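You operate a simulated robot arm through the tools that you are given. There is no shell and no other tool. Be economical: measure what you need, move in short steps, check, and stop when the job is done.

You are at the controls of a simulated robot arm. One attempt, no reset.

## Task
Put the duster on the top of the drying table. Put the box with the latest date from the high shelf on the top of the steel bench. Fetch the pad and set it on the high shelf. Stack the 20 mm staple coil from the top of the drying table on top of the 16 mm staple coil. Fetch the packet from the top of the drying table and stand it on the top step of the stand. Put the empty spool on the locker end of the table away on the middle board of the steel shelf. Fetch the bottle from the locker end of the table and stand it on the stapler end of the table. Fetch the grease tin and set it on the order card. Take the scrub brush and put it on top of the carton on the shop counter. Put the card marked "29" from the narrow bench by the loaded pallets on the shop counter. The order is free. Set down upright: box, pad, packet, bottle.

The check looks at the end state, three seconds after you hand in, the way a careful person would. Anything else that was tipped, shoved, dropped, spilled or broken makes it a failure.

## Robot
A 6-joint arm with a two-finger gripper on a trunk, on a base that drives. Base frame: it is fixed to the floor where the robot stands at the start and does not move with it; the origin is under the middle of the robot, x ahead of it, y to its left, z up; the surface under the hand at the start is at about z = 800. Units: mm, rad, N and s.
With the tool pointing down near the work surface it reaches from about 360 to 860 mm from the robot's upright axis, wherever it stands. Its first joint turns from -2.897 to 2.897 rad. Places, roughly: bottle [-2000, -5500, 750]; box [1500, 2250, 1750]; card [6250, -3750, 1000]; carton (16x11x9 cm) [9400, -4500, 900]; duster (5x8x4 cm) [600, 200, 800]; empty spool [-2000, -5500, 750]; grease tin (8x8x3 cm) [800, -5600, 500]; high shelf (57x22 cm) [1520, 2240, 1580]; middle board of the steel shelf [1300, -5800, 500]; order card [1500, -5750, 750]; packet (6x3x9 cm) [-3600, -300, 900]; pad (8x5x6 cm) [-800, 2200, 900]; scrub brush (8x5x5 cm) [9500, -4800, 900]; shop counter [9400, -4800, 800]; staple coil [-4000, 0, 750]; stapler end of the table (29x15 cm) [-580, -5360, 740]; top of the drying table [-3800, -200, 800]; top of the steel bench [600, 100, 800]; top step of the stand [-3900, 600, 800]. Payload 2.45 kg.
The tool frame sits at the grasp point between the pads (the TCP): z along the fingers, y along the line on which they close. The tips reach 20 mm beyond it. Largest opening 140 mm; the body of the gripper starts 168 mm behind the TCP.
Orientation is told as [roll, pitch, yaw] about the base's x, y, z axes, in that order, counted from this pose: with the fingers straight down and closing along the base's y, the tool's x points along the base's -x, its y along +y and its z along -z.

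## Interface
- The arm moves only by the tool apply_moves. Its argument "commands" is a list of rows, each a list of 3 entries, a list of its own where there are three numbers: the shift along the tool's x, y, z in mm, then the turn, a rotation vector about the tool's x, y, z in rad, then the closure in counts, from 0 (fully open) to 255 (shut). In form: [[[dx, dy, dz], [wx, wy, wz], fingers], ...]. A call has 1 to 20 rows; each row shifts and turns the commanded pose from where the row before left it, along the tool's axes as they then stand. Rows are played at 5 a second. More than 50 mm and 0.15 rad between two rows, or a gripper value outside its range, and nothing of the call is played. A pose out of reach is approached as far as the arm can. The call stops where the force on the tool passes 40 N (or 10 N more than at its start, if that is more) or the arm is blocked; 0.2 s more then pass. The fingers move at their own pace (about 45 mm/s each) and stop on an object; they squeeze with about 36 N. The grip force told is the motor's: it shows also when the fingers shut on nothing. Time passes only in rows, and 0.2 s behind the last, so rows that do not move let the fingers close. The reply holds the time, the measured pose of the TCP, the force on the tool along the base axes, the opening and the grip force, in the units named above and with some noise, with the torque about the TCP (base axes, N m) and any sound that the robot's microphone picked up, and new pictures: "show" is both (left out), scene, wrist or none.
- Cameras (640 x 400 px; columns grow to the right, rows downward): "scene" is now at [63.6, 122, 1825.1]; the picture's right is [-0.33, -0.95, 0.00], its down [-0.86, 0.30, -0.41] and it looks along [0.38, -0.13, -0.91] (base axes); focal length 262 px, centre (320, 200). "wrist" rides on the gripper at [78, 11, -209] in the tool frame; the picture's right is [-0.14, 0.99, 0.00], its down [-0.92, -0.13, -0.37] and it looks along [-0.37, -0.05, 0.93] (tool axes); focal length 280 px, centre (320, 200). There is no depth. A picture from a camera that has moved, and an enlarged one, comes with that camera's place and axes in the base frame and with its lens.
- lift_body(by): slides the trunk up (or, below 0, down) by that many mm; the arm and the scene camera ride with it, the base frame stays. It gives what a move gives, with no picture.
- drive_base(legs): drives the robot by 1 to 6 legs, each [ahead, left, turn to the left] in mm, mm and rad, along the robot's own axes; the way and the turn of a leg run together, so that a leg with both is an arc; at most 1500 mm and 3.142 rad a leg. The arm and the cameras ride along, it lands a little off, and it stops where it bumps. It gives what a move gives, and a new picture of the scene camera.
- turn_head(pan, tilt): turns the head with the scene camera to pan (to the left, within 2.496 rad either way) and tilt (down, from -0.506 to 1.204), counted from straight ahead of the robot. It gives what a move gives, and a new picture of the scene camera.
- inspect(camera, box): a new picture of the part [left, top, right, bottom] of that camera's present view, enlarged. The clock stands still meanwhile.
- job_done(): hands the job in; it is judged then, once.

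Work in short steps. Places have to be worked out from the pictures, the camera data and where the tool is seen: move nearer, look again, correct. Check each grasp and each placing, and mend what went wrong. You have 525 turns and 360 pictures in all, those below and enlarged ones among them. Open the gripper and draw the arm clear of the work before you hand the job in, unless the task says otherwise; then end with one line.

The tools are called as a command line: name --argument value ..., lists and objects as JSON in quotes. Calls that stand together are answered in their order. apply_moves: Moves the arm, as the interface text tells. Its arguments: {"type":"object","properties":{"commands":{"type":"array","items":{"type":"array"}},"show":{"type":"string","enum":["both","scene","wrist","none"]}},"required":["commands"]} The other tools are called the same way: lift_body (by) slides the trunk up or down; drive_base (legs) drives the base; turn_head (pan, tilt) turns the head that bears the scene camera; inspect (camera, box) takes an enlarged picture of a part of a camera's view; job_done () hands the job in.

At the start:

```text
t: 0.0
eef_pos: [477.3, 128.7, 1044.9]
ee_rot: [-0.001, 0.001, 0.002]
ft_force: [0.9, -0.3, -0.5]
ft_torque: [0.01, 0.0, -0.02]
opening: 139.9
grip_force: 0.1
trunk travel left (down, up): [-100.0, 130.0]
robot x, y, heading: [2.0, 3.3, 0.001]
head pan, tilt: [-0.332, 1.152]
```

scene: 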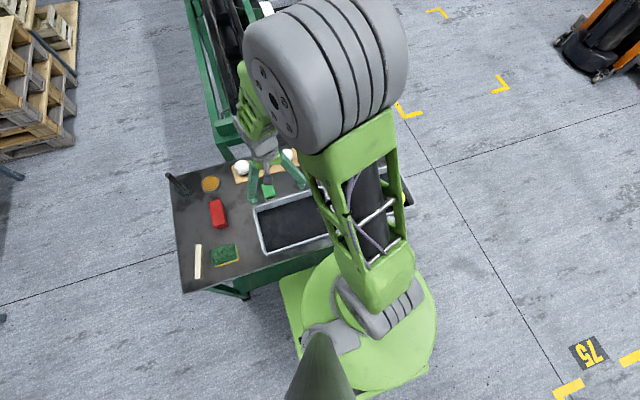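
wrist: 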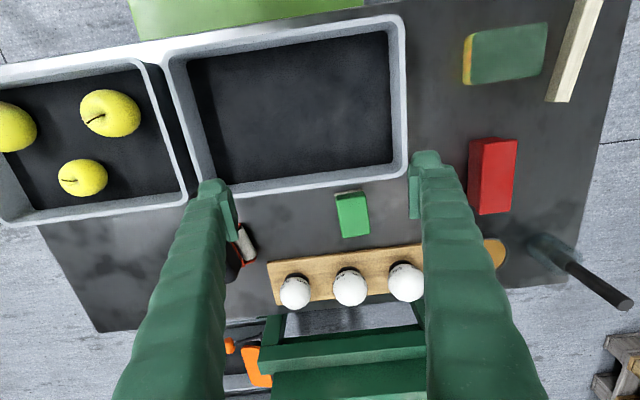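

I'll look at the bench first in enlarged form to identify the duster.

inspect --camera "wrist" --box '[400, 0, 640, 150]'

inspect --camera "wrist" --box '[220, 130, 540, 330]'

inspect --camera "scene" --box '[150, 120, 310, 300]'

```text
2.67 times, centred on (520, 75) of wrist
camera zoom: at [398.1, 139.2, 1254.0], right [0.14, 0.99, 0.0], down [0.92, -0.13, 0.37], along [0.37, -0.05, -0.93], focal length 748 px, centre (-213, 533)
```

zoom: 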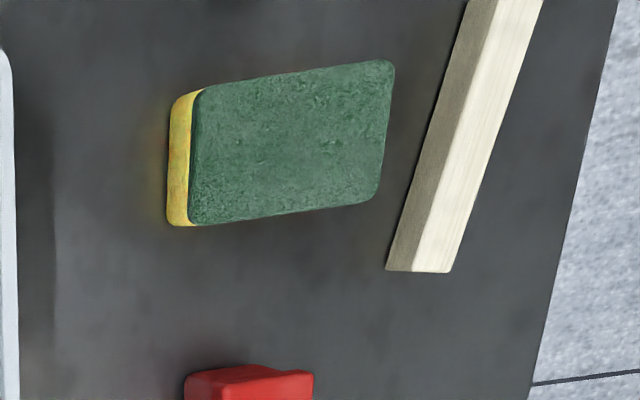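

```text
2.00 times, centred on (380, 230) of wrist
camera zoom: at [398.1, 139.2, 1254.0], right [0.14, 0.99, 0.0], down [0.92, -0.13, 0.37], along [0.37, -0.05, -0.93], focal length 561 px, centre (200, 140)
```

zoom: 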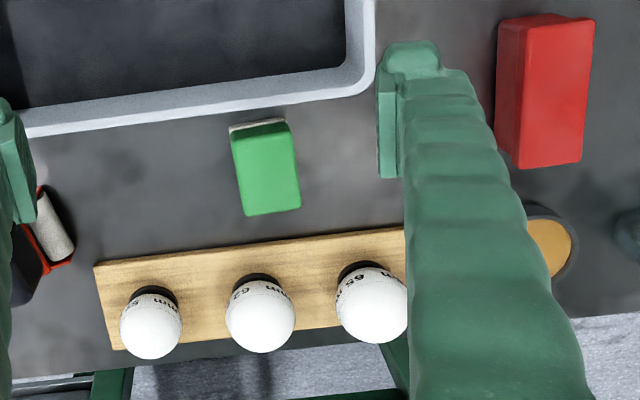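

```text
2.22 times, centred on (230, 210) of scene
camera zoom: at [63.6, 122.0, 1825.1], right [-0.33, -0.95, 0.0], down [-0.86, 0.3, -0.41], along [0.38, -0.13, -0.91], focal length 582 px, centre (520, 178)
```

zoom: 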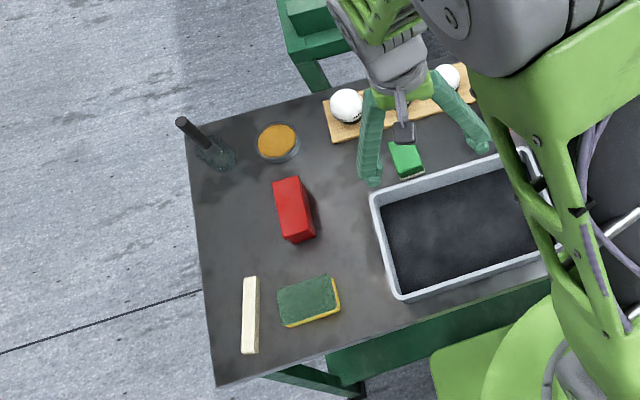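

The small green block with the felt underside measures about 78x46x40 mm at about (597,166): this is the duster. I move above it, narrow the fingers and look.

apply_moves --commands '[[[-40, 12, 0], [0, 0, -0.045], 90], [[-40, 12, 0], [0, 0, 0], 90], [[-40, 13, 0], [0, 0, 0], 90], [[0, 0, 40], [0, 0, 0], 90], [[0, 0, 40], [0, 0, 0], 90], [[0, 0, 40], [0, 0, 0], 90], [[0, 0, 0], [0, 0, 0], 90]]'

```text
t: 1.6
eef_pos: [596.1, 169.1, 926.1]
ee_rot: [-0.001, 0.0, 0.045]
ft_force: [-0.2, 0.1, 0.0]
ft_torque: [-0.01, 0.0, -0.01]
opening: 90.6
grip_force: 0.1
trunk travel left (down, up): [-100.0, 130.0]
robot x, y, heading: [0.6, -1.4, 0.004]
head pan, tilt: [-0.332, 1.152]
camera scene: at [63.3, 121.9, 1825.2], right [-0.33, -0.95, 0.0], down [-0.86, 0.3, -0.41], along [0.38, -0.13, -0.91], focal length 262 px, centre (320, 200)
camera wrist: at [517.4, 176.1, 1133.5], right [0.09, 1.0, 0.0], down [0.93, -0.09, 0.37], along [0.37, -0.03, -0.93], focal length 280 px, centre (320, 200)
```

scene: 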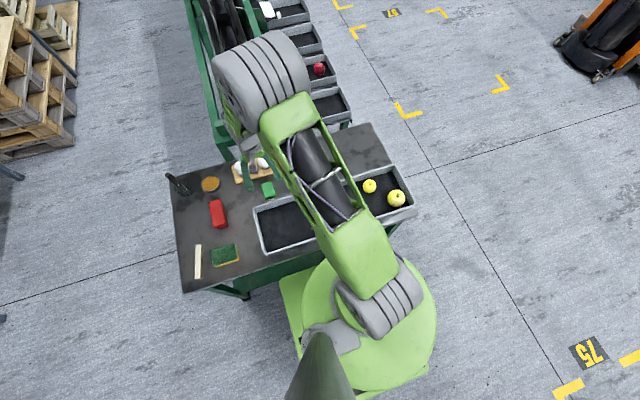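
wrist: 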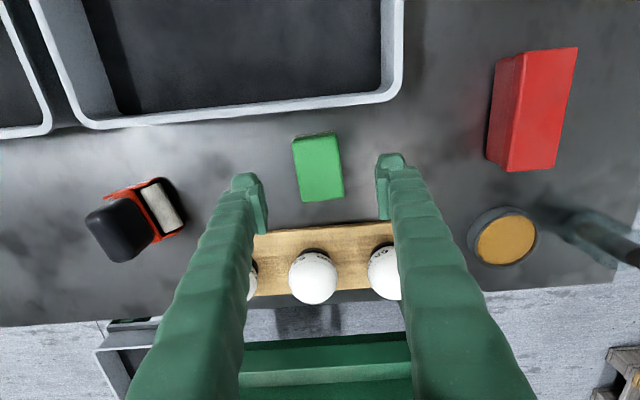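

Fingers straddle the duster well; centre is about (597,169). Descend to z≈826 and close.

apply_moves --commands '[[[0, 0, 35], [0, 0, 0], 90], [[0, 0, 35], [0, 0, 0], 90], [[0, 0, 28], [0, 0, 0], 90], [[0, 0, 0], [0, 0, 0], 90], [[0, 0, 0], [0, 0, 0], 200], [[0, 0, 0], [0, 0, 0], 200], [[0, 0, 0], [0, 0, 0], 200], [[0, 0, 0], [0, 0, 0], 200]]' --show "wrist"

```text
t: 3.4
eef_pos: [593.2, 167.9, 824.4]
ee_rot: [-0.001, -0.001, 0.046]
ft_force: [-0.7, 0.7, -0.1]
ft_torque: [0.03, -0.05, -0.02]
opening: 48.9
grip_force: 36.2
trunk travel left (down, up): [-100.0, 130.0]
robot x, y, heading: [0.4, -1.4, -0.007]
head pan, tilt: [-0.332, 1.152]
camera wrist: at [515.1, 174.6, 1034.0], right [0.09, 1.0, 0.0], down [0.93, -0.09, 0.37], along [0.37, -0.03, -0.93], focal length 280 px, centre (320, 200)
```

wrist: 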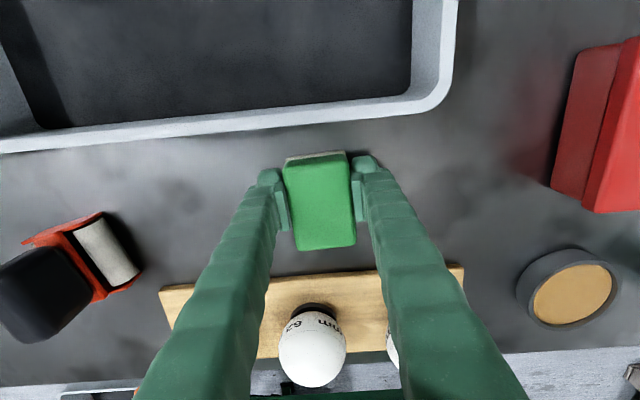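

Duster is gripped (49 mm). Lift it, draw it back, then look around.

apply_moves --commands '[[[0, 0, -40], [0, 0, 0], 200], [[0, 0, -40], [0, 0, 0], 200], [[0, 0, -40], [0, 0, 0], 200], [[0, 0, -40], [0, 0, 0], 200], [[0, 0, -40], [0, 0, 0], 200], [[30, -20, -40], [0, 0, 0], 200], [[40, -40, 0], [0, 0, 0], 200], [[40, -40, 0], [0, 0, 0], 200], [[40, -40, 0], [0, 0, 0], 200]]' --show "wrist"

turn_head --pan 2.4 --tilt 0.35

turn_head --pan -2.4 --tilt 0.35

turn_head --pan 1.0 --tilt 0.35

turn_head --pan -1.0 --tilt 0.35

```text
refused: row 6 steps farther than a row can; nothing moved
```

```text
t: 5.8
eef_pos: [593.1, 167.9, 825.5]
ee_rot: [-0.001, -0.001, 0.045]
ft_force: [0.3, 0.8, 0.3]
ft_torque: [-0.03, -0.02, -0.01]
opening: 48.7
grip_force: 35.5
trunk travel left (down, up): [-100.0, 130.0]
robot x, y, heading: [0.3, -0.5, -0.001]
head pan, tilt: [2.4, 0.351]
camera scene: at [-61.3, 204.3, 1889.7], right [0.68, 0.74, 0.0], down [0.25, -0.23, -0.94], along [-0.69, 0.63, -0.34], focal length 262 px, centre (320, 200)
```

scene: 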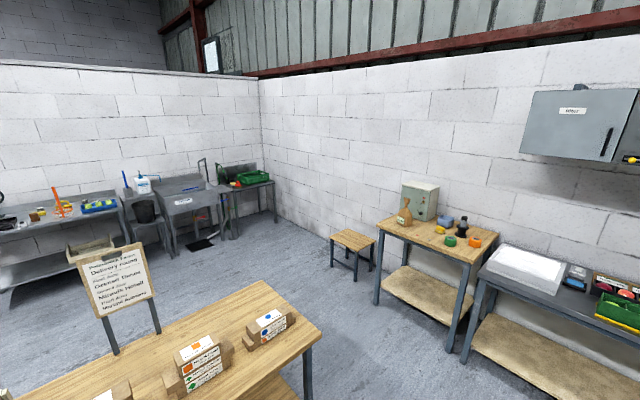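

```text
t: 9.6
eef_pos: [594.4, 166.5, 824.3]
ee_rot: [0.0, -0.001, 0.047]
ft_force: [0.3, -0.8, 0.4]
ft_torque: [0.06, -0.01, -0.01]
opening: 48.6
grip_force: 35.9
trunk travel left (down, up): [-100.0, 130.0]
robot x, y, heading: [-1.5, -2.5, 0.002]
head pan, tilt: [-2.4, 0.351]
camera scene: at [-61.3, 78.5, 1889.7], right [-0.68, 0.74, 0.0], down [0.25, 0.23, -0.94], along [-0.69, -0.63, -0.34], focal length 262 px, centre (320, 200)
```

scene: 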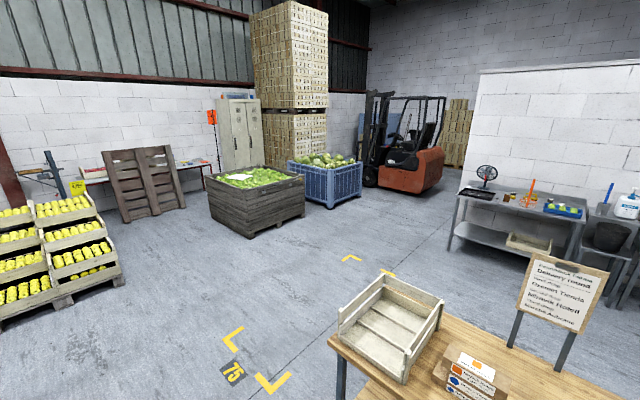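

```text
t: 12.5
eef_pos: [593.4, 167.4, 824.7]
ee_rot: [-0.002, 0.002, 0.046]
ft_force: [-0.3, 1.3, 1.4]
ft_torque: [0.02, 0.01, 0.01]
opening: 48.9
grip_force: 35.5
trunk travel left (down, up): [-100.0, 130.0]
robot x, y, heading: [-3.2, -3.6, -0.003]
head pan, tilt: [1.0, 0.351]
camera scene: at [57.7, 219.7, 1889.7], right [0.84, -0.54, 0.0], down [-0.19, -0.29, -0.94], along [0.51, 0.79, -0.34], focal length 262 px, centre (320, 200)
```

scene: 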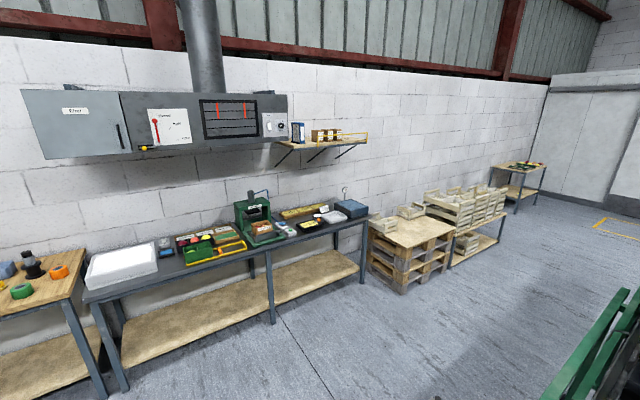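

```text
t: 14.4
eef_pos: [593.8, 167.1, 824.8]
ee_rot: [0.0, 0.001, 0.046]
ft_force: [0.3, 0.5, -0.2]
ft_torque: [0.01, -0.06, 0.0]
opening: 48.7
grip_force: 36.1
trunk travel left (down, up): [-100.0, 130.0]
robot x, y, heading: [2.4, 2.4, -0.002]
head pan, tilt: [-1.0, 0.351]
camera scene: at [57.7, 63.1, 1889.7], right [-0.84, -0.54, 0.0], down [-0.19, 0.29, -0.94], along [0.51, -0.79, -0.34], focal length 262 px, centre (320, 200)
```

scene: 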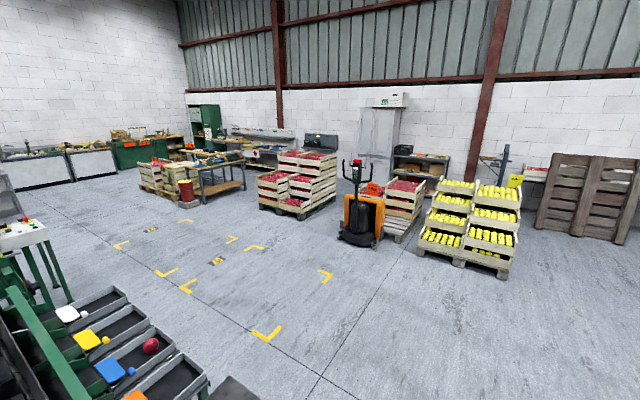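

Map understood: a wooden table behind (x −840…−1550, y −570…900), drying table front edge about x=−3570. Lift the duster and draw in (rows smaller).

apply_moves --commands '[[[0, 0, -40], [0, 0, 0], 200], [[0, 0, -40], [0, 0, 0], 200], [[0, 0, -40], [0, 0, 0], 200], [[0, 0, -40], [0, 0, 0], 200], [[0, 0, -40], [0, 0, 0], 200], [[20, -20, -30], [0, 0, 0], 200], [[30, -30, 0], [0, 0, 0], 200], [[30, -30, 0], [0, 0, 0], 200], [[40, -30, 0], [0, 0, 0], 200], [[40, -30, 0], [0, 0, 0], 200]]' --show "wrist"

drive_base --legs '[[-200, 0, 0], [0, -1250, 0], [-1300, 0, 0], [-1200, 0, 0], [0, 0, 3.14]]'

```text
t: 16.6
eef_pos: [439.7, 22.6, 1057.6]
ee_rot: [0.0, 0.001, 0.047]
ft_force: [-0.1, -0.6, -1.0]
ft_torque: [0.03, -0.03, -0.02]
opening: 48.7
grip_force: 35.9
trunk travel left (down, up): [-100.0, 130.0]
robot x, y, heading: [-0.6, -1.9, 0.003]
head pan, tilt: [-1.0, 0.351]
camera wrist: at [362.4, 29.7, 1265.3], right [0.09, 1.0, 0.0], down [0.93, -0.09, 0.37], along [0.37, -0.03, -0.93], focal length 280 px, centre (320, 200)
```

wrist: 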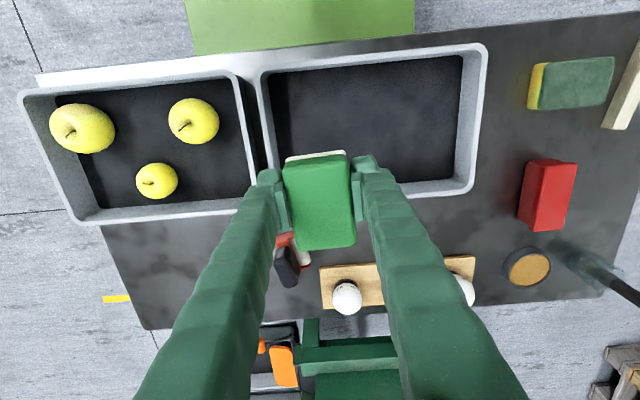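

```text
t: 48.2
eef_pos: [-3129.9, -1363.9, 1056.9]
ee_rot: [0.0, 0.001, 3.142]
ft_force: [-0.5, 0.2, -0.6]
ft_torque: [0.03, 0.0, 0.02]
opening: 48.7
grip_force: 36.4
trunk travel left (down, up): [-100.0, 130.0]
robot x, y, heading: [-2688.0, -1358.1, 3.097]
head pan, tilt: [-1.0, 0.351]
camera scene: at [-2753.7, -1417.5, 1889.7], right [0.87, 0.5, 0.0], down [0.17, -0.3, -0.94], along [-0.47, 0.81, -0.34], focal length 262 px, centre (320, 200)
```

scene: 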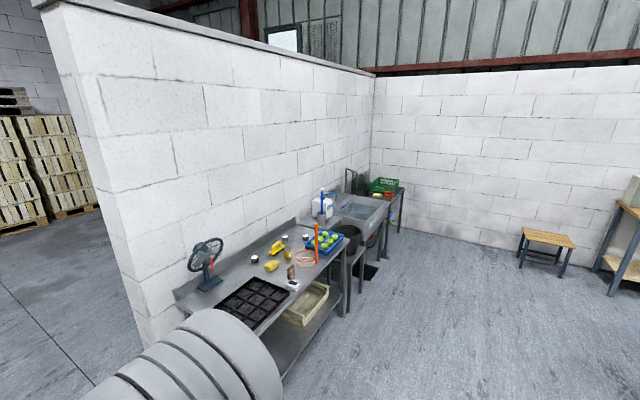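

I'm near the drying table. Move sideways to be in front of it with the gripper still short of its edge, and look down.

drive_base --legs '[[262, -1070, 0.045]]'

turn_head --pan 0.15 --tilt 0.6

```text
t: 57.9
eef_pos: [-3364.1, -301.3, 1055.7]
ee_rot: [0.0, 0.001, -3.106]
ft_force: [-0.1, -0.1, -0.5]
ft_torque: [-0.01, -0.03, 0.01]
opening: 48.9
grip_force: 36.4
trunk travel left (down, up): [-100.0, 130.0]
robot x, y, heading: [-2923.6, -276.9, 3.136]
head pan, tilt: [-1.0, 0.351]
camera scene: at [-2984.8, -340.5, 1889.7], right [0.85, 0.53, 0.0], down [0.18, -0.29, -0.94], along [-0.5, 0.79, -0.34], focal length 262 px, centre (320, 200)
```

scene: 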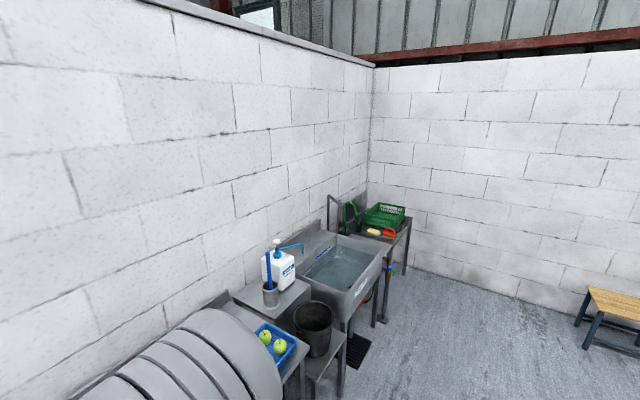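

```text
t: 59.3
eef_pos: [-3363.2, -300.1, 1056.9]
ee_rot: [0.0, -0.001, -3.105]
ft_force: [-0.2, 0.8, 0.5]
ft_torque: [-0.02, -0.01, 0.03]
opening: 48.6
grip_force: 36.3
trunk travel left (down, up): [-100.0, 130.0]
robot x, y, heading: [-2918.8, -280.6, 3.135]
head pan, tilt: [0.15, 0.6]
camera scene: at [-3022.6, -431.8, 1867.0], right [-0.14, 0.99, 0.0], down [0.56, 0.08, -0.83], along [-0.82, -0.12, -0.56], focal length 262 px, centre (320, 200)
```

scene: 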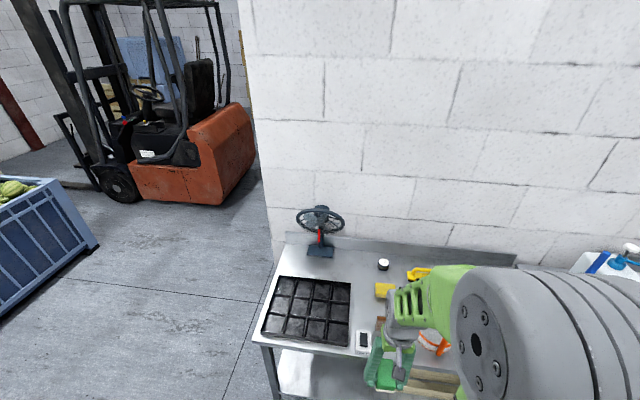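

The arm blocks the view; I strafe right about 700 mm and look left along the table.

drive_base --legs '[[0, -650, 0]]'

turn_head --pan 0.65 --tilt 0.75

```text
t: 65.7
eef_pos: [-3357.7, 374.9, 1055.9]
ee_rot: [0.0, 0.0, -3.104]
ft_force: [-0.1, -0.3, -0.6]
ft_torque: [0.0, -0.01, 0.01]
opening: 48.8
grip_force: 36.3
trunk travel left (down, up): [-100.0, 130.0]
robot x, y, heading: [-2916.5, 395.5, 3.131]
head pan, tilt: [0.15, 0.6]
camera scene: at [-3017.2, 243.8, 1867.0], right [-0.14, 0.99, 0.0], down [0.56, 0.08, -0.83], along [-0.82, -0.12, -0.56], focal length 262 px, centre (320, 200)
```

scene: 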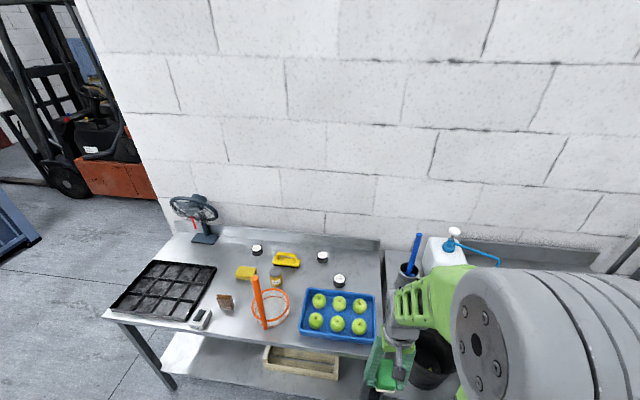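

```text
t: 66.6
eef_pos: [-3358.5, 374.1, 1056.4]
ee_rot: [0.0, 0.0, -3.103]
ft_force: [-0.4, 0.3, 0.9]
ft_torque: [0.02, 0.03, -0.01]
opening: 48.9
grip_force: 36.1
trunk travel left (down, up): [-100.0, 130.0]
robot x, y, heading: [-2913.6, 396.4, 3.134]
head pan, tilt: [0.649, 0.75]
camera scene: at [-2996.2, 206.6, 1854.1], right [-0.6, 0.8, 0.0], down [0.55, 0.41, -0.73], along [-0.59, -0.44, -0.68], focal length 262 px, centre (320, 200)
```

scene: 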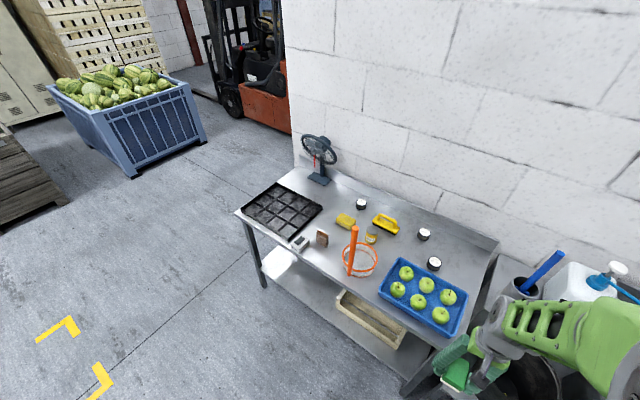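

Good view of the drying table. I enlarge it to identify coils, packet and free space.

inspect --camera "scene" --box '[270, 170, 430, 285]'

inspect --camera "scene" --box '[340, 185, 510, 295]'

```text
3.48 times, centred on (350, 228) of scene
camera zoom: at [-2996.2, 206.6, 1854.1], right [-0.6, 0.8, 0.0], down [0.55, 0.41, -0.73], along [-0.59, -0.44, -0.68], focal length 912 px, centre (216, 104)
```

zoom: 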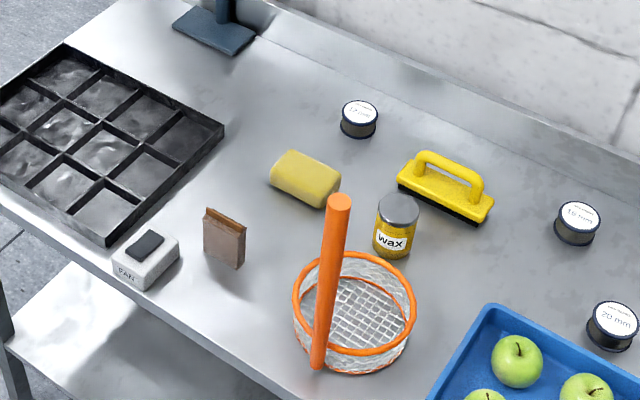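

```text
3.64 times, centred on (425, 240) of scene
camera zoom: at [-2996.2, 206.6, 1854.1], right [-0.6, 0.8, 0.0], down [0.55, 0.41, -0.73], along [-0.59, -0.44, -0.68], focal length 953 px, centre (-62, 54)
```

zoom: 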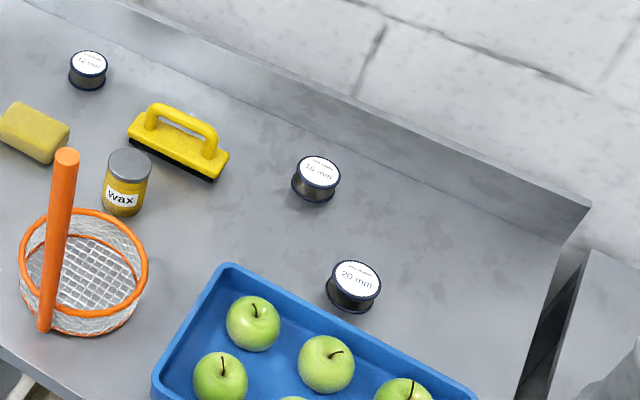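

Found: coil "16 mm" ~(−4014,114), "20 mm" ~(−3875,216), packet (brown) and a tall orange handle at (−3595,−73) topping at z≈1116 that I must avoid. Free spot for the duster about (−3890,48). First lateral move.

drive_base --legs '[[0, 205, 0.008]]'

```text
t: 69.0
eef_pos: [-3357.8, 165.1, 1056.6]
ee_rot: [0.001, -0.001, -3.096]
ft_force: [0.6, 0.2, 0.3]
ft_torque: [0.05, -0.02, -0.02]
opening: 48.7
grip_force: 35.8
trunk travel left (down, up): [-100.0, 130.0]
robot x, y, heading: [-2918.5, 191.5, 3.144]
head pan, tilt: [0.649, 0.75]
camera scene: at [-2995.4, -0.4, 1854.0], right [-0.6, 0.8, 0.0], down [0.54, 0.41, -0.73], along [-0.58, -0.44, -0.68], focal length 262 px, centre (320, 200)
```

scene: 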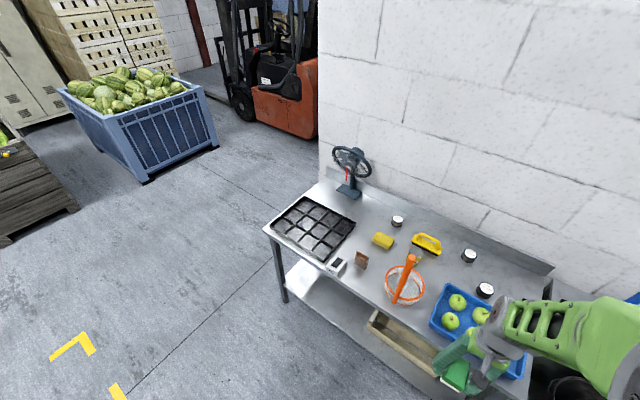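

Now forward to within reach of the table, and look through the wrist camera.

drive_base --legs '[[310, 0, 0]]'

apply_moves --commands '[[[0, 0, 0], [0, 0, 0], 200]]' --show "wrist"

```text
t: 71.1
eef_pos: [-3670.3, 164.6, 1055.8]
ee_rot: [0.0, 0.002, -3.096]
ft_force: [0.0, 0.2, -0.7]
ft_torque: [0.0, -0.06, -0.03]
opening: 48.6
grip_force: 36.0
trunk travel left (down, up): [-100.0, 130.0]
robot x, y, heading: [-3231.1, 189.3, -3.14]
head pan, tilt: [0.649, 0.75]
camera scene: at [-3306.1, -0.5, 1854.0], right [-0.61, 0.8, 0.0], down [0.54, 0.41, -0.73], along [-0.58, -0.44, -0.68], focal length 262 px, centre (320, 200)
```

scene: 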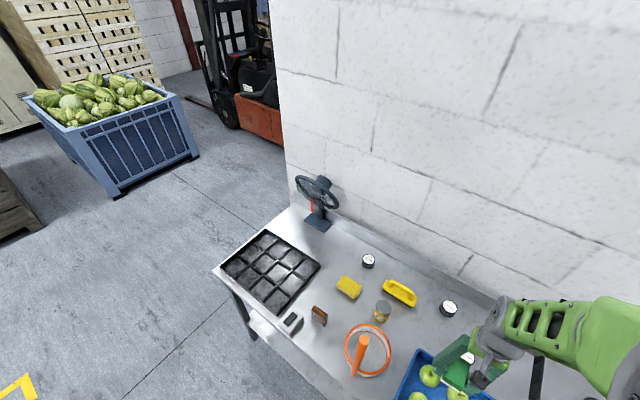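

```text
t: 71.5
eef_pos: [-3667.9, 164.6, 1057.7]
ee_rot: [-0.001, 0.0, -3.094]
ft_force: [-0.1, 0.1, -0.5]
ft_torque: [-0.01, -0.02, -0.04]
opening: 48.5
grip_force: 35.8
trunk travel left (down, up): [-100.0, 130.0]
robot x, y, heading: [-3223.0, 187.9, -3.141]
head pan, tilt: [0.649, 0.75]
camera wrist: at [-3590.4, 156.9, 1264.9], right [-0.09, -1.0, 0.0], down [-0.93, 0.08, 0.37], along [-0.37, 0.03, -0.93], focal length 280 px, centre (320, 200)
```

wrist: 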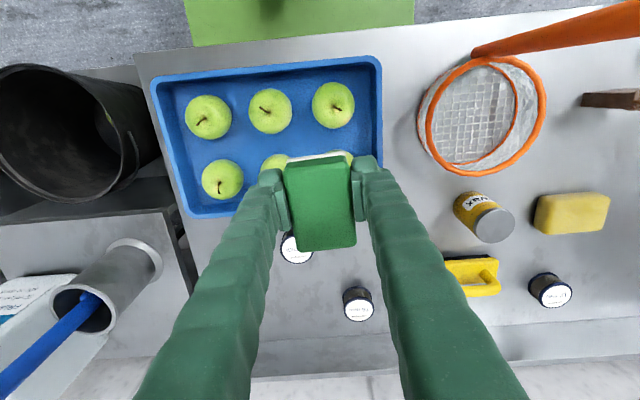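

Move the duster over the free spot (≈(−3880,25)) and lower to z≈865 for a look.

apply_moves --commands '[[[-36.4, 21.6, 0], [0, 0, 0], 200], [[-36.4, 21.6, 0], [0, 0, 0], 200], [[-36.4, 21.6, 0], [0, 0, 0], 200], [[-36.4, 21.6, 0], [0, 0, 0], 200], [[-36.4, 21.6, 0], [0, 0, 0], 200], [[-36.4, 21.6, 0], [0, 0, 0], 200], [[0, 0, 40], [0, 0, 0], 200], [[0, 0, 40], [0, 0, 0], 200], [[0, 0, 40], [0, 0, 0], 200], [[0, 0, 40], [0, 0, 0], 200], [[0, 0, 30], [0, 0, 0], 200], [[0, 0, 0], [0, 0, 0], 200]]' --show "wrist"

```text
t: 74.1
eef_pos: [-3882.1, 25.1, 871.9]
ee_rot: [0.002, -0.011, -3.093]
ft_force: [2.7, -0.4, 18.8]
ft_torque: [-0.38, 0.18, 0.08]
opening: 49.2
grip_force: 35.8
trunk travel left (down, up): [-100.0, 130.0]
robot x, y, heading: [-3226.1, 186.2, -3.134]
head pan, tilt: [0.649, 0.75]
stopped in row 12: the force on the tool passed its limit at 42 N (the readings are from after the stop); the commanded pose is now the measured one
camera wrist: at [-3801.4, 18.5, 1079.1], right [-0.09, -1.0, 0.0], down [-0.92, 0.08, 0.38], along [-0.38, 0.03, -0.93], focal length 280 px, centre (320, 200)
```

wrist: 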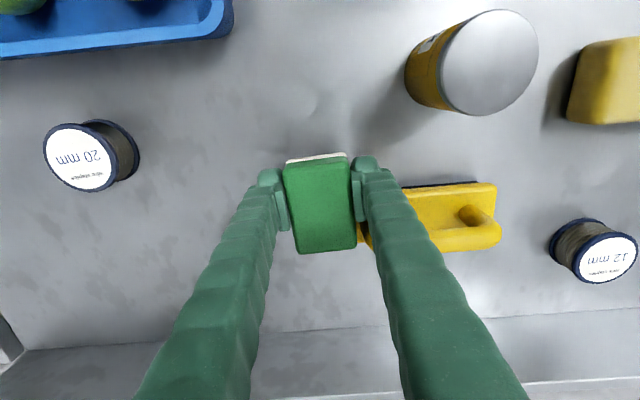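

Contact came early: either the surface is at ~847 or the right finger touched the yellow brush. Lift, shift away from the brush and look.

apply_moves --commands '[[[0, 0, -30], [0, 0, 0], 200], [[16, -12, -30], [0, 0, 0], 200], [[17, -12, 0], [0, 0, 0], 200], [[0, 0, 0], [0, 0, 0], 200]]' --show "wrist"

```text
t: 75.1
eef_pos: [-3849.0, 52.8, 928.3]
ee_rot: [0.001, -0.004, -3.095]
ft_force: [0.9, -0.5, -0.3]
ft_torque: [0.02, 0.01, -0.02]
opening: 49.0
grip_force: 36.1
trunk travel left (down, up): [-100.0, 130.0]
robot x, y, heading: [-3228.7, 186.5, -3.141]
head pan, tilt: [0.649, 0.75]
camera wrist: at [-3769.3, 44.5, 1135.9], right [-0.09, -1.0, 0.0], down [-0.92, 0.08, 0.37], along [-0.37, 0.03, -0.93], focal length 280 px, centre (320, 200)
```

wrist: 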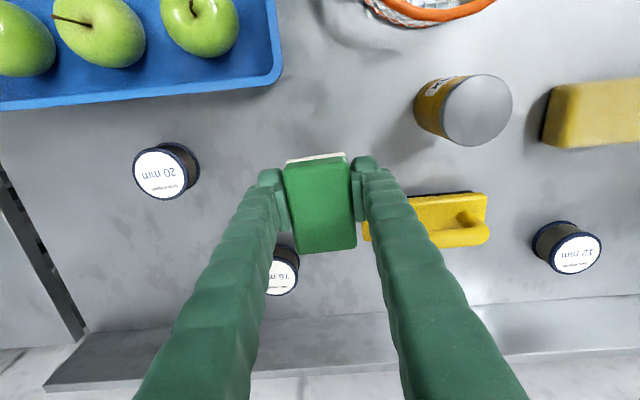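

Clear of brush, coil and can now. Lower gently until the duster touches.

apply_moves --commands '[[[6, 0, 25], [0, 0, 0], 200], [[0, 0, 22], [0, 0, 0], 200], [[0, 0, 4], [0, 0, 0], 200], [[0, 0, 4], [0, 0, 0], 200], [[0, 0, 4], [0, 0, 0], 200], [[0, 0, 4], [0, 0, 0], 200], [[0, 0, 4], [0, 0, 0], 200], [[0, 0, 4], [0, 0, 0], 200], [[0, 0, 4], [0, 0, 0], 200], [[0, 0, 4], [0, 0, 0], 200]]' --show "wrist"

```text
t: 77.3
eef_pos: [-3843.7, 50.8, 849.6]
ee_rot: [0.003, -0.007, -3.095]
ft_force: [0.8, -0.3, -0.9]
ft_torque: [-0.02, 0.03, -0.06]
opening: 48.9
grip_force: 36.0
trunk travel left (down, up): [-100.0, 130.0]
robot x, y, heading: [-3227.6, 187.9, -3.141]
head pan, tilt: [0.649, 0.75]
camera wrist: at [-3764.1, 43.8, 1057.9], right [-0.09, -1.0, 0.0], down [-0.92, 0.08, 0.37], along [-0.37, 0.03, -0.93], focal length 280 px, centre (320, 200)
```

wrist: 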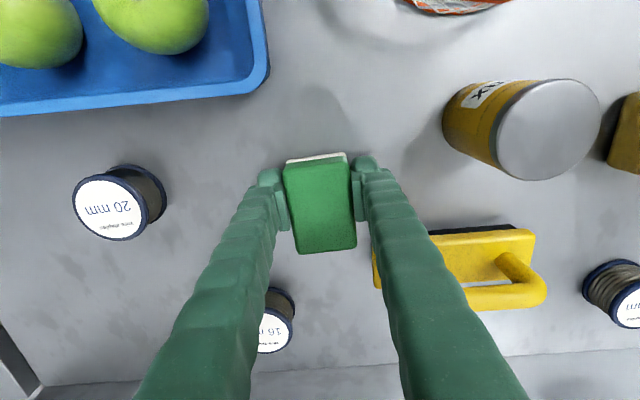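

No contact yet, so the earlier touch was the brush (it still stands flat). Continue down slowly.

apply_moves --commands '[[[0, 0, 5], [0, 0, 0], 200], [[0, 0, 5], [0, 0, 0], 200], [[0, 0, 4], [0, 0, 0], 200], [[0, 0, 3], [0, 0, 0], 200], [[0, 0, 3], [0, 0, 0], 200], [[0, 0, 3], [0, 0, 0], 200], [[0, 0, 0], [0, 0, 0], 200]]' --show "wrist"

```text
t: 78.2
eef_pos: [-3846.3, 51.3, 840.0]
ee_rot: [0.002, -0.01, -3.094]
ft_force: [5.8, 1.1, 19.4]
ft_torque: [0.27, -0.07, -0.11]
opening: 49.1
grip_force: 36.6
trunk travel left (down, up): [-100.0, 130.0]
robot x, y, heading: [-3225.8, 189.4, -3.145]
head pan, tilt: [0.649, 0.75]
stopped in row 4: the force on the tool passed its limit at 50 N (the readings are from after the stop); the commanded pose is now the measured one
camera wrist: at [-3764.9, 43.7, 1047.5], right [-0.09, -1.0, 0.0], down [-0.92, 0.08, 0.38], along [-0.38, 0.03, -0.93], focal length 280 px, centre (320, 200)
```

wrist: 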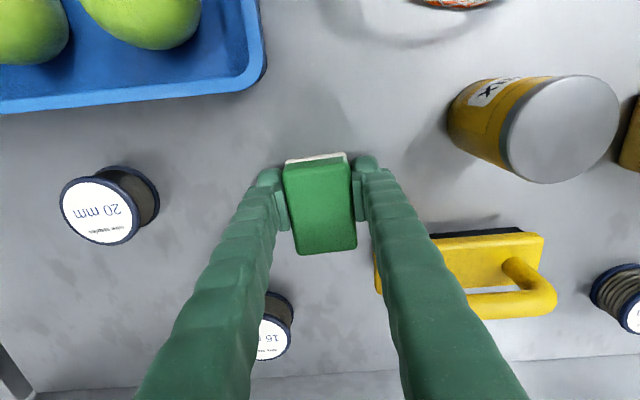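

Contact at TCP 840, so the table surface is ~815. Open a little and lift.

apply_moves --commands '[[[0, 0, 0], [0, 0, 0], 120], [[0, 0, 0], [0, 0, 0], 120], [[0, 0, 0], [0, 0, 0], 120], [[0, 0, -40], [0, 0, 0], 120], [[0, 0, -40], [0, 0, 0], 120], [[0, 0, -40], [0, 0, 0], 120], [[0, 0, -40], [0, 0, 0], 0], [[0, 0, -40], [0, 0, 0], 0], [[0, 0, -10], [0, 0, 0], 0]]' --show "wrist"

```text
t: 80.2
eef_pos: [-3845.4, 49.9, 1045.2]
ee_rot: [0.002, -0.01, -3.095]
ft_force: [-0.4, -0.2, 0.3]
ft_torque: [-0.04, 0.03, -0.01]
opening: 139.7
grip_force: 0.0
trunk travel left (down, up): [-100.0, 130.0]
robot x, y, heading: [-3230.4, 189.2, -3.14]
head pan, tilt: [0.649, 0.75]
camera wrist: at [-3764.5, 43.6, 1253.7], right [-0.09, -1.0, 0.0], down [-0.92, 0.08, 0.38], along [-0.37, 0.03, -0.93], focal length 280 px, centre (320, 200)
```

wrist: 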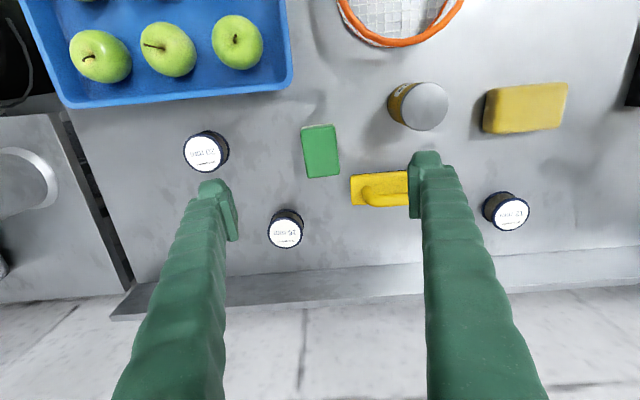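

Duster sits well. Coil 20 top is at about (−3837,218,856). Move above it and descend part way to verify.

apply_moves --commands '[[[4, -42, 0], [0, 0, 0], 73], [[4, -42, 0], [0, 0, 0], 73], [[4, -42, 0], [0, 0, 0], 73], [[4, -42, 0], [0, 0, 0], 73], [[0, 0, 40], [0, 0, 0], 73], [[0, 0, 40], [0, 0, 0], 73], [[0, 0, 40], [0, 0, 0], 73], [[0, 0, 0], [0, 0, 0], 73]]' --show "wrist"

```text
t: 82.0
eef_pos: [-3838.2, 216.3, 927.1]
ee_rot: [0.002, -0.008, -3.094]
ft_force: [0.0, -0.3, 0.4]
ft_torque: [-0.02, -0.01, -0.01]
opening: 100.1
grip_force: 0.0
trunk travel left (down, up): [-100.0, 130.0]
robot x, y, heading: [-3227.2, 194.1, -3.141]
head pan, tilt: [0.649, 0.75]
camera wrist: at [-3757.2, 210.4, 1135.6], right [-0.09, -1.0, 0.0], down [-0.92, 0.08, 0.38], along [-0.38, 0.03, -0.93], focal length 280 px, centre (320, 200)
```

wrist: 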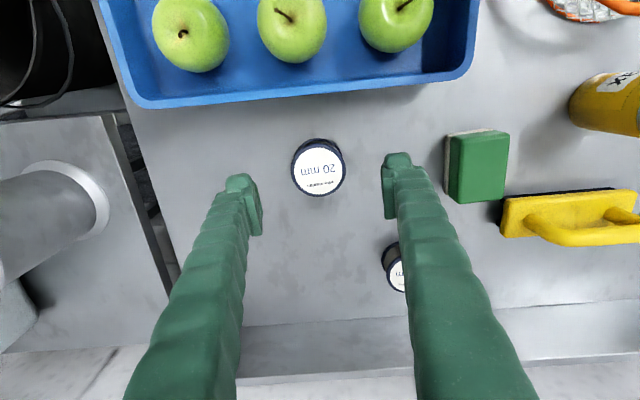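

Well centred over the 20 mm coil. Descend to z≈843 and grip.

apply_moves --commands '[[[0, 0, 30], [0, 0, 0], 73], [[0, 0, 30], [0, 0, 0], 73], [[0, 0, 24], [0, 0, 0], 73], [[0, 0, 0], [0, 0, 0], 73], [[0, 0, 0], [0, 0, 0], 200], [[0, 0, 0], [0, 0, 0], 200], [[0, 0, 0], [0, 0, 0], 200], [[0, 0, 0], [0, 0, 0], 200]]' --show "wrist"

```text
t: 83.8
eef_pos: [-3838.5, 219.0, 843.3]
ee_rot: [0.002, -0.009, -3.094]
ft_force: [0.5, 0.6, 0.7]
ft_torque: [0.01, 0.02, -0.06]
opening: 57.3
grip_force: 35.6
trunk travel left (down, up): [-100.0, 130.0]
robot x, y, heading: [-3227.6, 189.0, -3.144]
head pan, tilt: [0.649, 0.75]
camera wrist: at [-3757.8, 211.8, 1050.7], right [-0.09, -1.0, 0.0], down [-0.92, 0.08, 0.38], along [-0.38, 0.03, -0.93], focal length 280 px, centre (320, 200)
```

wrist: 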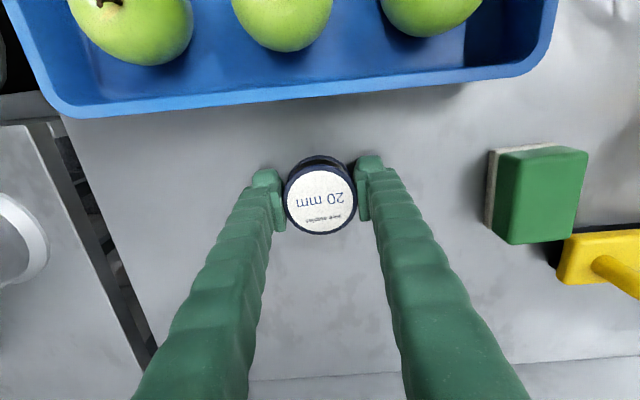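

Gripped. Lift and shift to +y a bit, so that the 16 mm coil is visible beside the finger.

apply_moves --commands '[[[0, 0, -35], [0, 0, 0], 200], [[0, 0, -35], [0, 0, 0], 200], [[0, 0, -35], [0, 0, 0], 200], [[0, -35, 0], [0, 0, 0], 200], [[0, -35, 0], [0, 0, 0], 200], [[0, 0, 0], [0, 0, 0], 200]]' --show "wrist"

```text
t: 85.2
eef_pos: [-3839.6, 288.4, 946.3]
ee_rot: [0.002, -0.01, -3.094]
ft_force: [0.6, 0.3, -2.1]
ft_torque: [0.0, 0.02, -0.03]
opening: 57.6
grip_force: 36.2
trunk travel left (down, up): [-100.0, 130.0]
robot x, y, heading: [-3224.4, 187.2, -3.14]
head pan, tilt: [0.649, 0.75]
camera wrist: at [-3759.8, 281.7, 1155.0], right [-0.09, -1.0, 0.0], down [-0.92, 0.08, 0.38], along [-0.38, 0.03, -0.93], focal length 280 px, centre (320, 200)
```

wrist: 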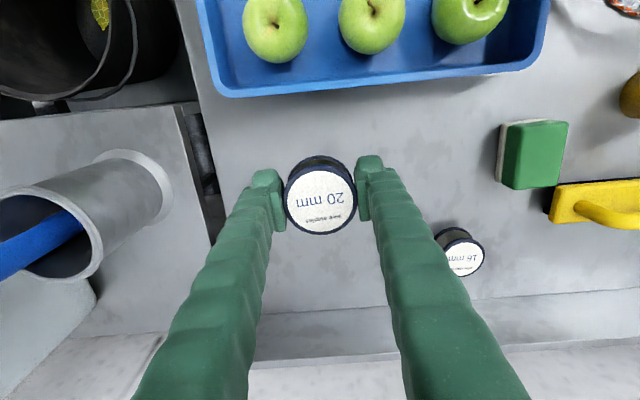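

Zoom on the 16 mm coil for an accurate centre.

inspect --camera "wrist" --box '[400, 200, 540, 300]'

```text
4.00 times, centred on (470, 250) of wrist
camera zoom: at [-3759.8, 281.7, 1155.0], right [-0.09, -1.0, 0.0], down [-0.92, 0.08, 0.38], along [-0.38, 0.03, -0.93], focal length 1122 px, centre (-280, 0)
```

zoom: 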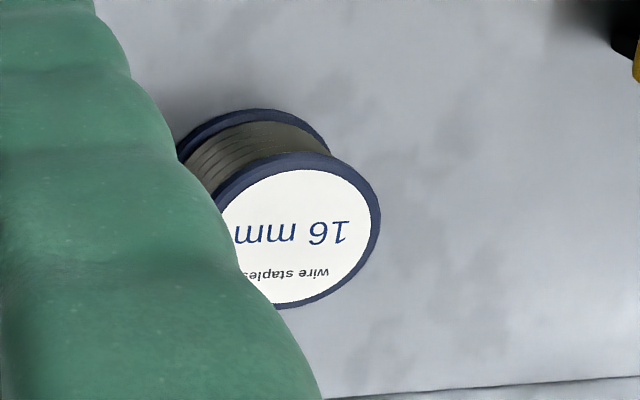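

Target centre (−3976,118). Move over it and lower to just above.

apply_moves --commands '[[[-28.9, 32.7, 0], [0, 0, 0], 200], [[-28.9, 32.7, 0], [0, 0, 0], 200], [[-28.9, 32.7, 0], [0, 0, 0], 200], [[-28.9, 32.7, 0], [0, 0, 0], 200], [[-28.9, 32.7, 0], [0, 0, 0], 200], [[0, 0, 30], [0, 0, 0], 200], [[0, 0, 15], [0, 0, 0], 200], [[0, 0, 0], [0, 0, 0], 200]]' --show "wrist"

```text
t: 87.0
eef_pos: [-3979.0, 119.6, 904.9]
ee_rot: [0.003, -0.009, -3.095]
ft_force: [0.1, -0.2, -3.6]
ft_torque: [0.01, -0.03, 0.01]
opening: 57.2
grip_force: 36.4
trunk travel left (down, up): [-100.0, 130.0]
robot x, y, heading: [-3225.0, 193.2, -3.138]
head pan, tilt: [0.649, 0.75]
camera wrist: at [-3898.6, 112.2, 1112.5], right [-0.09, -1.0, 0.0], down [-0.92, 0.08, 0.38], along [-0.38, 0.03, -0.93], focal length 280 px, centre (320, 200)
```

wrist: 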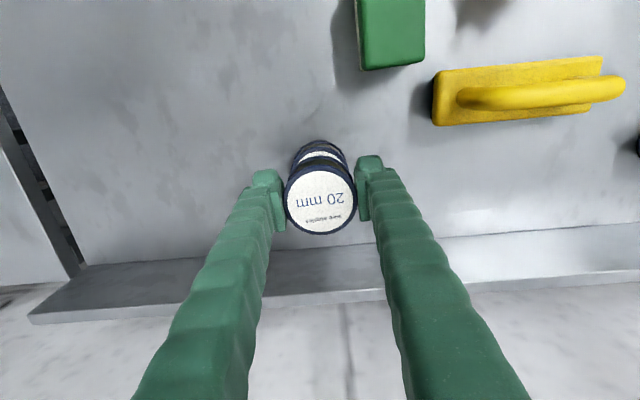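

Zoom in to verify alignment of the two coils.

inspect --camera "wrist" --box '[250, 120, 390, 250]'

```text
3.08 times, centred on (320, 185) of wrist
camera zoom: at [-3898.6, 112.2, 1112.5], right [-0.09, -1.0, 0.0], down [-0.92, 0.08, 0.38], along [-0.38, 0.03, -0.93], focal length 863 px, centre (320, 246)
```

zoom: 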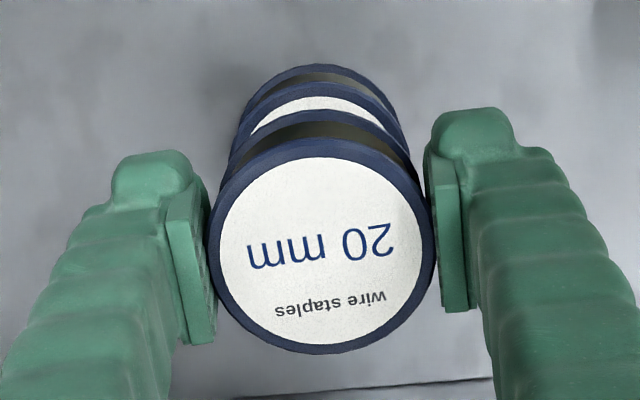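

Alignment within about a millimetre or two. Lower slowly.

apply_moves --commands '[[[0, 0, 5], [0, 0, 0], 200], [[0, 0, 4], [0, 0, 0], 200], [[0, 0, 3], [0, 0, 0], 200], [[0, 0, 2], [0, 0, 0], 200], [[0, 0, 0], [0, 0, 0], 200]]' --show "none"

```text
t: 88.2
eef_pos: [-3978.5, 118.6, 889.8]
ee_rot: [0.001, -0.009, -3.094]
ft_force: [0.1, 0.7, -3.0]
ft_torque: [-0.01, 0.01, -0.03]
opening: 57.1
grip_force: 36.3
trunk travel left (down, up): [-100.0, 130.0]
robot x, y, heading: [-3222.5, 189.3, -3.144]
head pan, tilt: [0.649, 0.75]
```

Not yet in contact; keep lowering in fine steps.

apply_moves --commands '[[[1.5, 0, 2], [0, 0, 0], 200], [[0, 0, 2], [0, 0, 0], 200], [[0, 0, 1], [0, 0, 0], 200], [[0, 0, 0], [0, 0, 0], 200]]' --show "wrist"

```text
t: 89.2
eef_pos: [-3977.3, 118.9, 887.0]
ee_rot: [0.002, -0.008, -3.094]
ft_force: [-0.4, 0.1, -3.2]
ft_torque: [0.0, -0.02, -0.02]
opening: 57.2
grip_force: 36.0
trunk travel left (down, up): [-100.0, 130.0]
robot x, y, heading: [-3228.3, 186.7, -3.136]
head pan, tilt: [0.649, 0.75]
camera wrist: at [-3896.6, 111.7, 1093.6], right [-0.09, -1.0, 0.0], down [-0.92, 0.08, 0.38], along [-0.38, 0.03, -0.93], focal length 280 px, centre (320, 200)
```

wrist: 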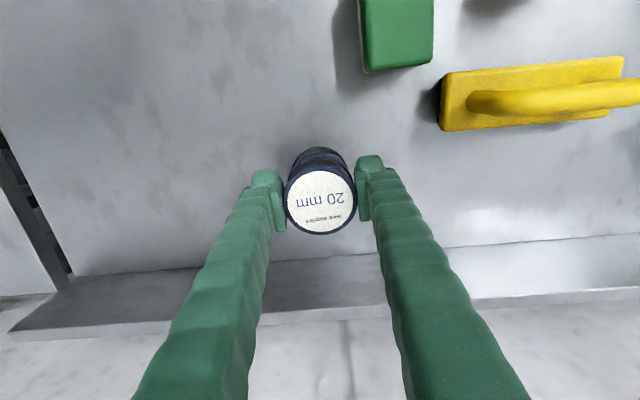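

apply_moves --commands '[[[0, 0, 1], [0, 0, 0], 200], [[0, 0, 1], [0, 0, 0], 200], [[0, 0, 1], [0, 0, 0], 200], [[0, 0, 1], [0, 0, 0], 200], [[0, 0, 0], [0, 0, 0], 200]]' --show "none"

```text
t: 90.4
eef_pos: [-3978.4, 117.8, 880.5]
ee_rot: [0.002, -0.009, -3.094]
ft_force: [-0.6, 0.4, -2.7]
ft_torque: [-0.03, -0.04, 0.0]
opening: 57.5
grip_force: 36.4
trunk travel left (down, up): [-100.0, 130.0]
robot x, y, heading: [-3224.3, 187.0, -3.143]
head pan, tilt: [0.649, 0.75]
```

Still hanging (weight −2.7 N). Continue in millimetre steps.

apply_moves --commands '[[[0, 0, 1], [0, 0, 0], 200], [[0, 0, 1], [0, 0, 0], 200], [[0, 0, 1], [0, 0, 0], 200], [[0, 0, 0], [0, 0, 0], 200]]' --show "wrist"

inspect --camera "wrist" --box '[250, 120, 390, 250]'

```text
t: 91.4
eef_pos: [-3976.4, 118.5, 878.7]
ee_rot: [0.003, -0.009, -3.095]
ft_force: [-0.5, -0.5, -3.3]
ft_torque: [0.03, 0.0, -0.01]
opening: 56.9
grip_force: 36.0
trunk travel left (down, up): [-100.0, 130.0]
robot x, y, heading: [-3228.6, 193.3, -3.138]
head pan, tilt: [0.649, 0.75]
camera wrist: at [-3896.1, 112.1, 1086.5], right [-0.09, -1.0, 0.0], down [-0.92, 0.08, 0.38], along [-0.38, 0.03, -0.93], focal length 280 px, centre (320, 200)
```

wrist: 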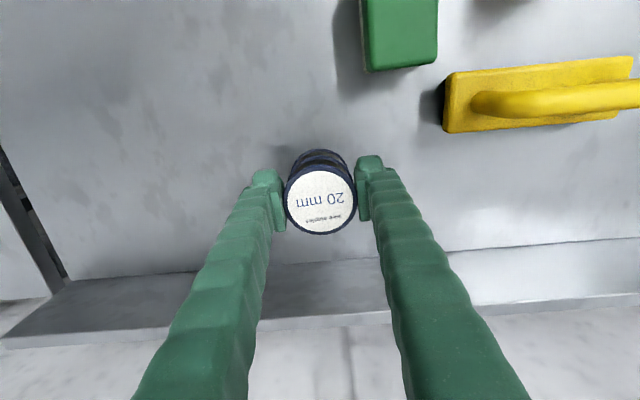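

```text
3.08 times, centred on (320, 185) of wrist
camera zoom: at [-3896.1, 112.1, 1086.5], right [-0.09, -1.0, 0.0], down [-0.92, 0.08, 0.38], along [-0.38, 0.03, -0.93], focal length 863 px, centre (320, 246)
```

zoom: 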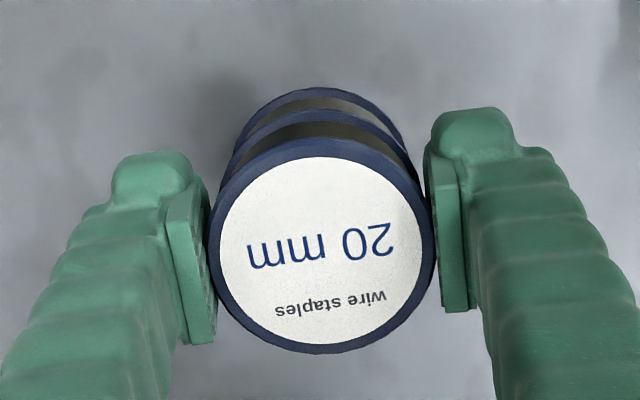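

Nearly touching. Continue.

apply_moves --commands '[[[0, 0, 1], [0, 0, 0], 200], [[0, 0, 1], [0, 0, 0], 200], [[0, 0, 1], [0, 0, 0], 200], [[0, 0, 0], [0, 0, 0], 200]]' --show "none"

```text
t: 92.4
eef_pos: [-3977.0, 118.0, 875.9]
ee_rot: [0.003, -0.011, -3.094]
ft_force: [0.4, 1.7, 5.5]
ft_torque: [0.12, -0.13, 0.02]
opening: 57.1
grip_force: 35.6
trunk travel left (down, up): [-100.0, 130.0]
robot x, y, heading: [-3226.0, 190.3, -3.139]
head pan, tilt: [0.649, 0.75]
```

Contact. Open the fingers gradually and rise.

apply_moves --commands '[[[0, 0, 0], [0, 0, 0], 140], [[0, 0, 0], [0, 0, 0], 120], [[0, 0, 0], [0, 0, 0], 100], [[0, 0, 0], [0, 0, 0], 90], [[0, 0, -20], [0, 0, 0], 90], [[0, 0, -40], [0, 0, 0], 90], [[0, 0, -40], [0, 0, 0], 90], [[0, 0, -40], [0, 0, 0], 90], [[0, 0, -30], [0, 0, 0], 0]]' --show "wrist"

```text
t: 94.4
eef_pos: [-3974.5, 120.9, 1046.2]
ee_rot: [0.001, -0.009, -3.092]
ft_force: [0.2, -1.0, 0.5]
ft_torque: [0.01, 0.02, -0.01]
opening: 125.2
grip_force: 0.1
trunk travel left (down, up): [-100.0, 130.0]
robot x, y, heading: [-3225.7, 190.0, -3.142]
head pan, tilt: [0.649, 0.75]
camera wrist: at [-3894.0, 112.6, 1254.4], right [-0.09, -1.0, 0.0], down [-0.92, 0.08, 0.38], along [-0.38, 0.03, -0.93], focal length 280 px, centre (320, 200)
```

wrist: 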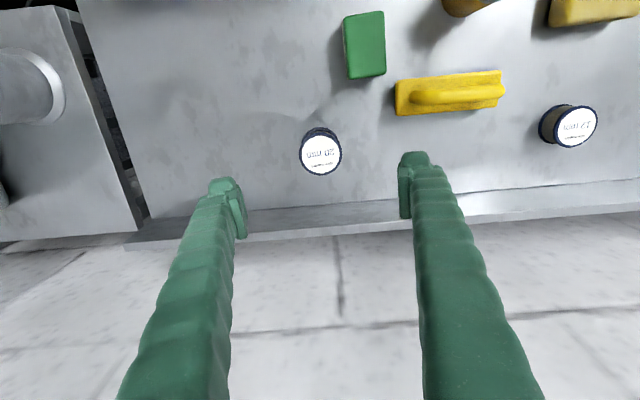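

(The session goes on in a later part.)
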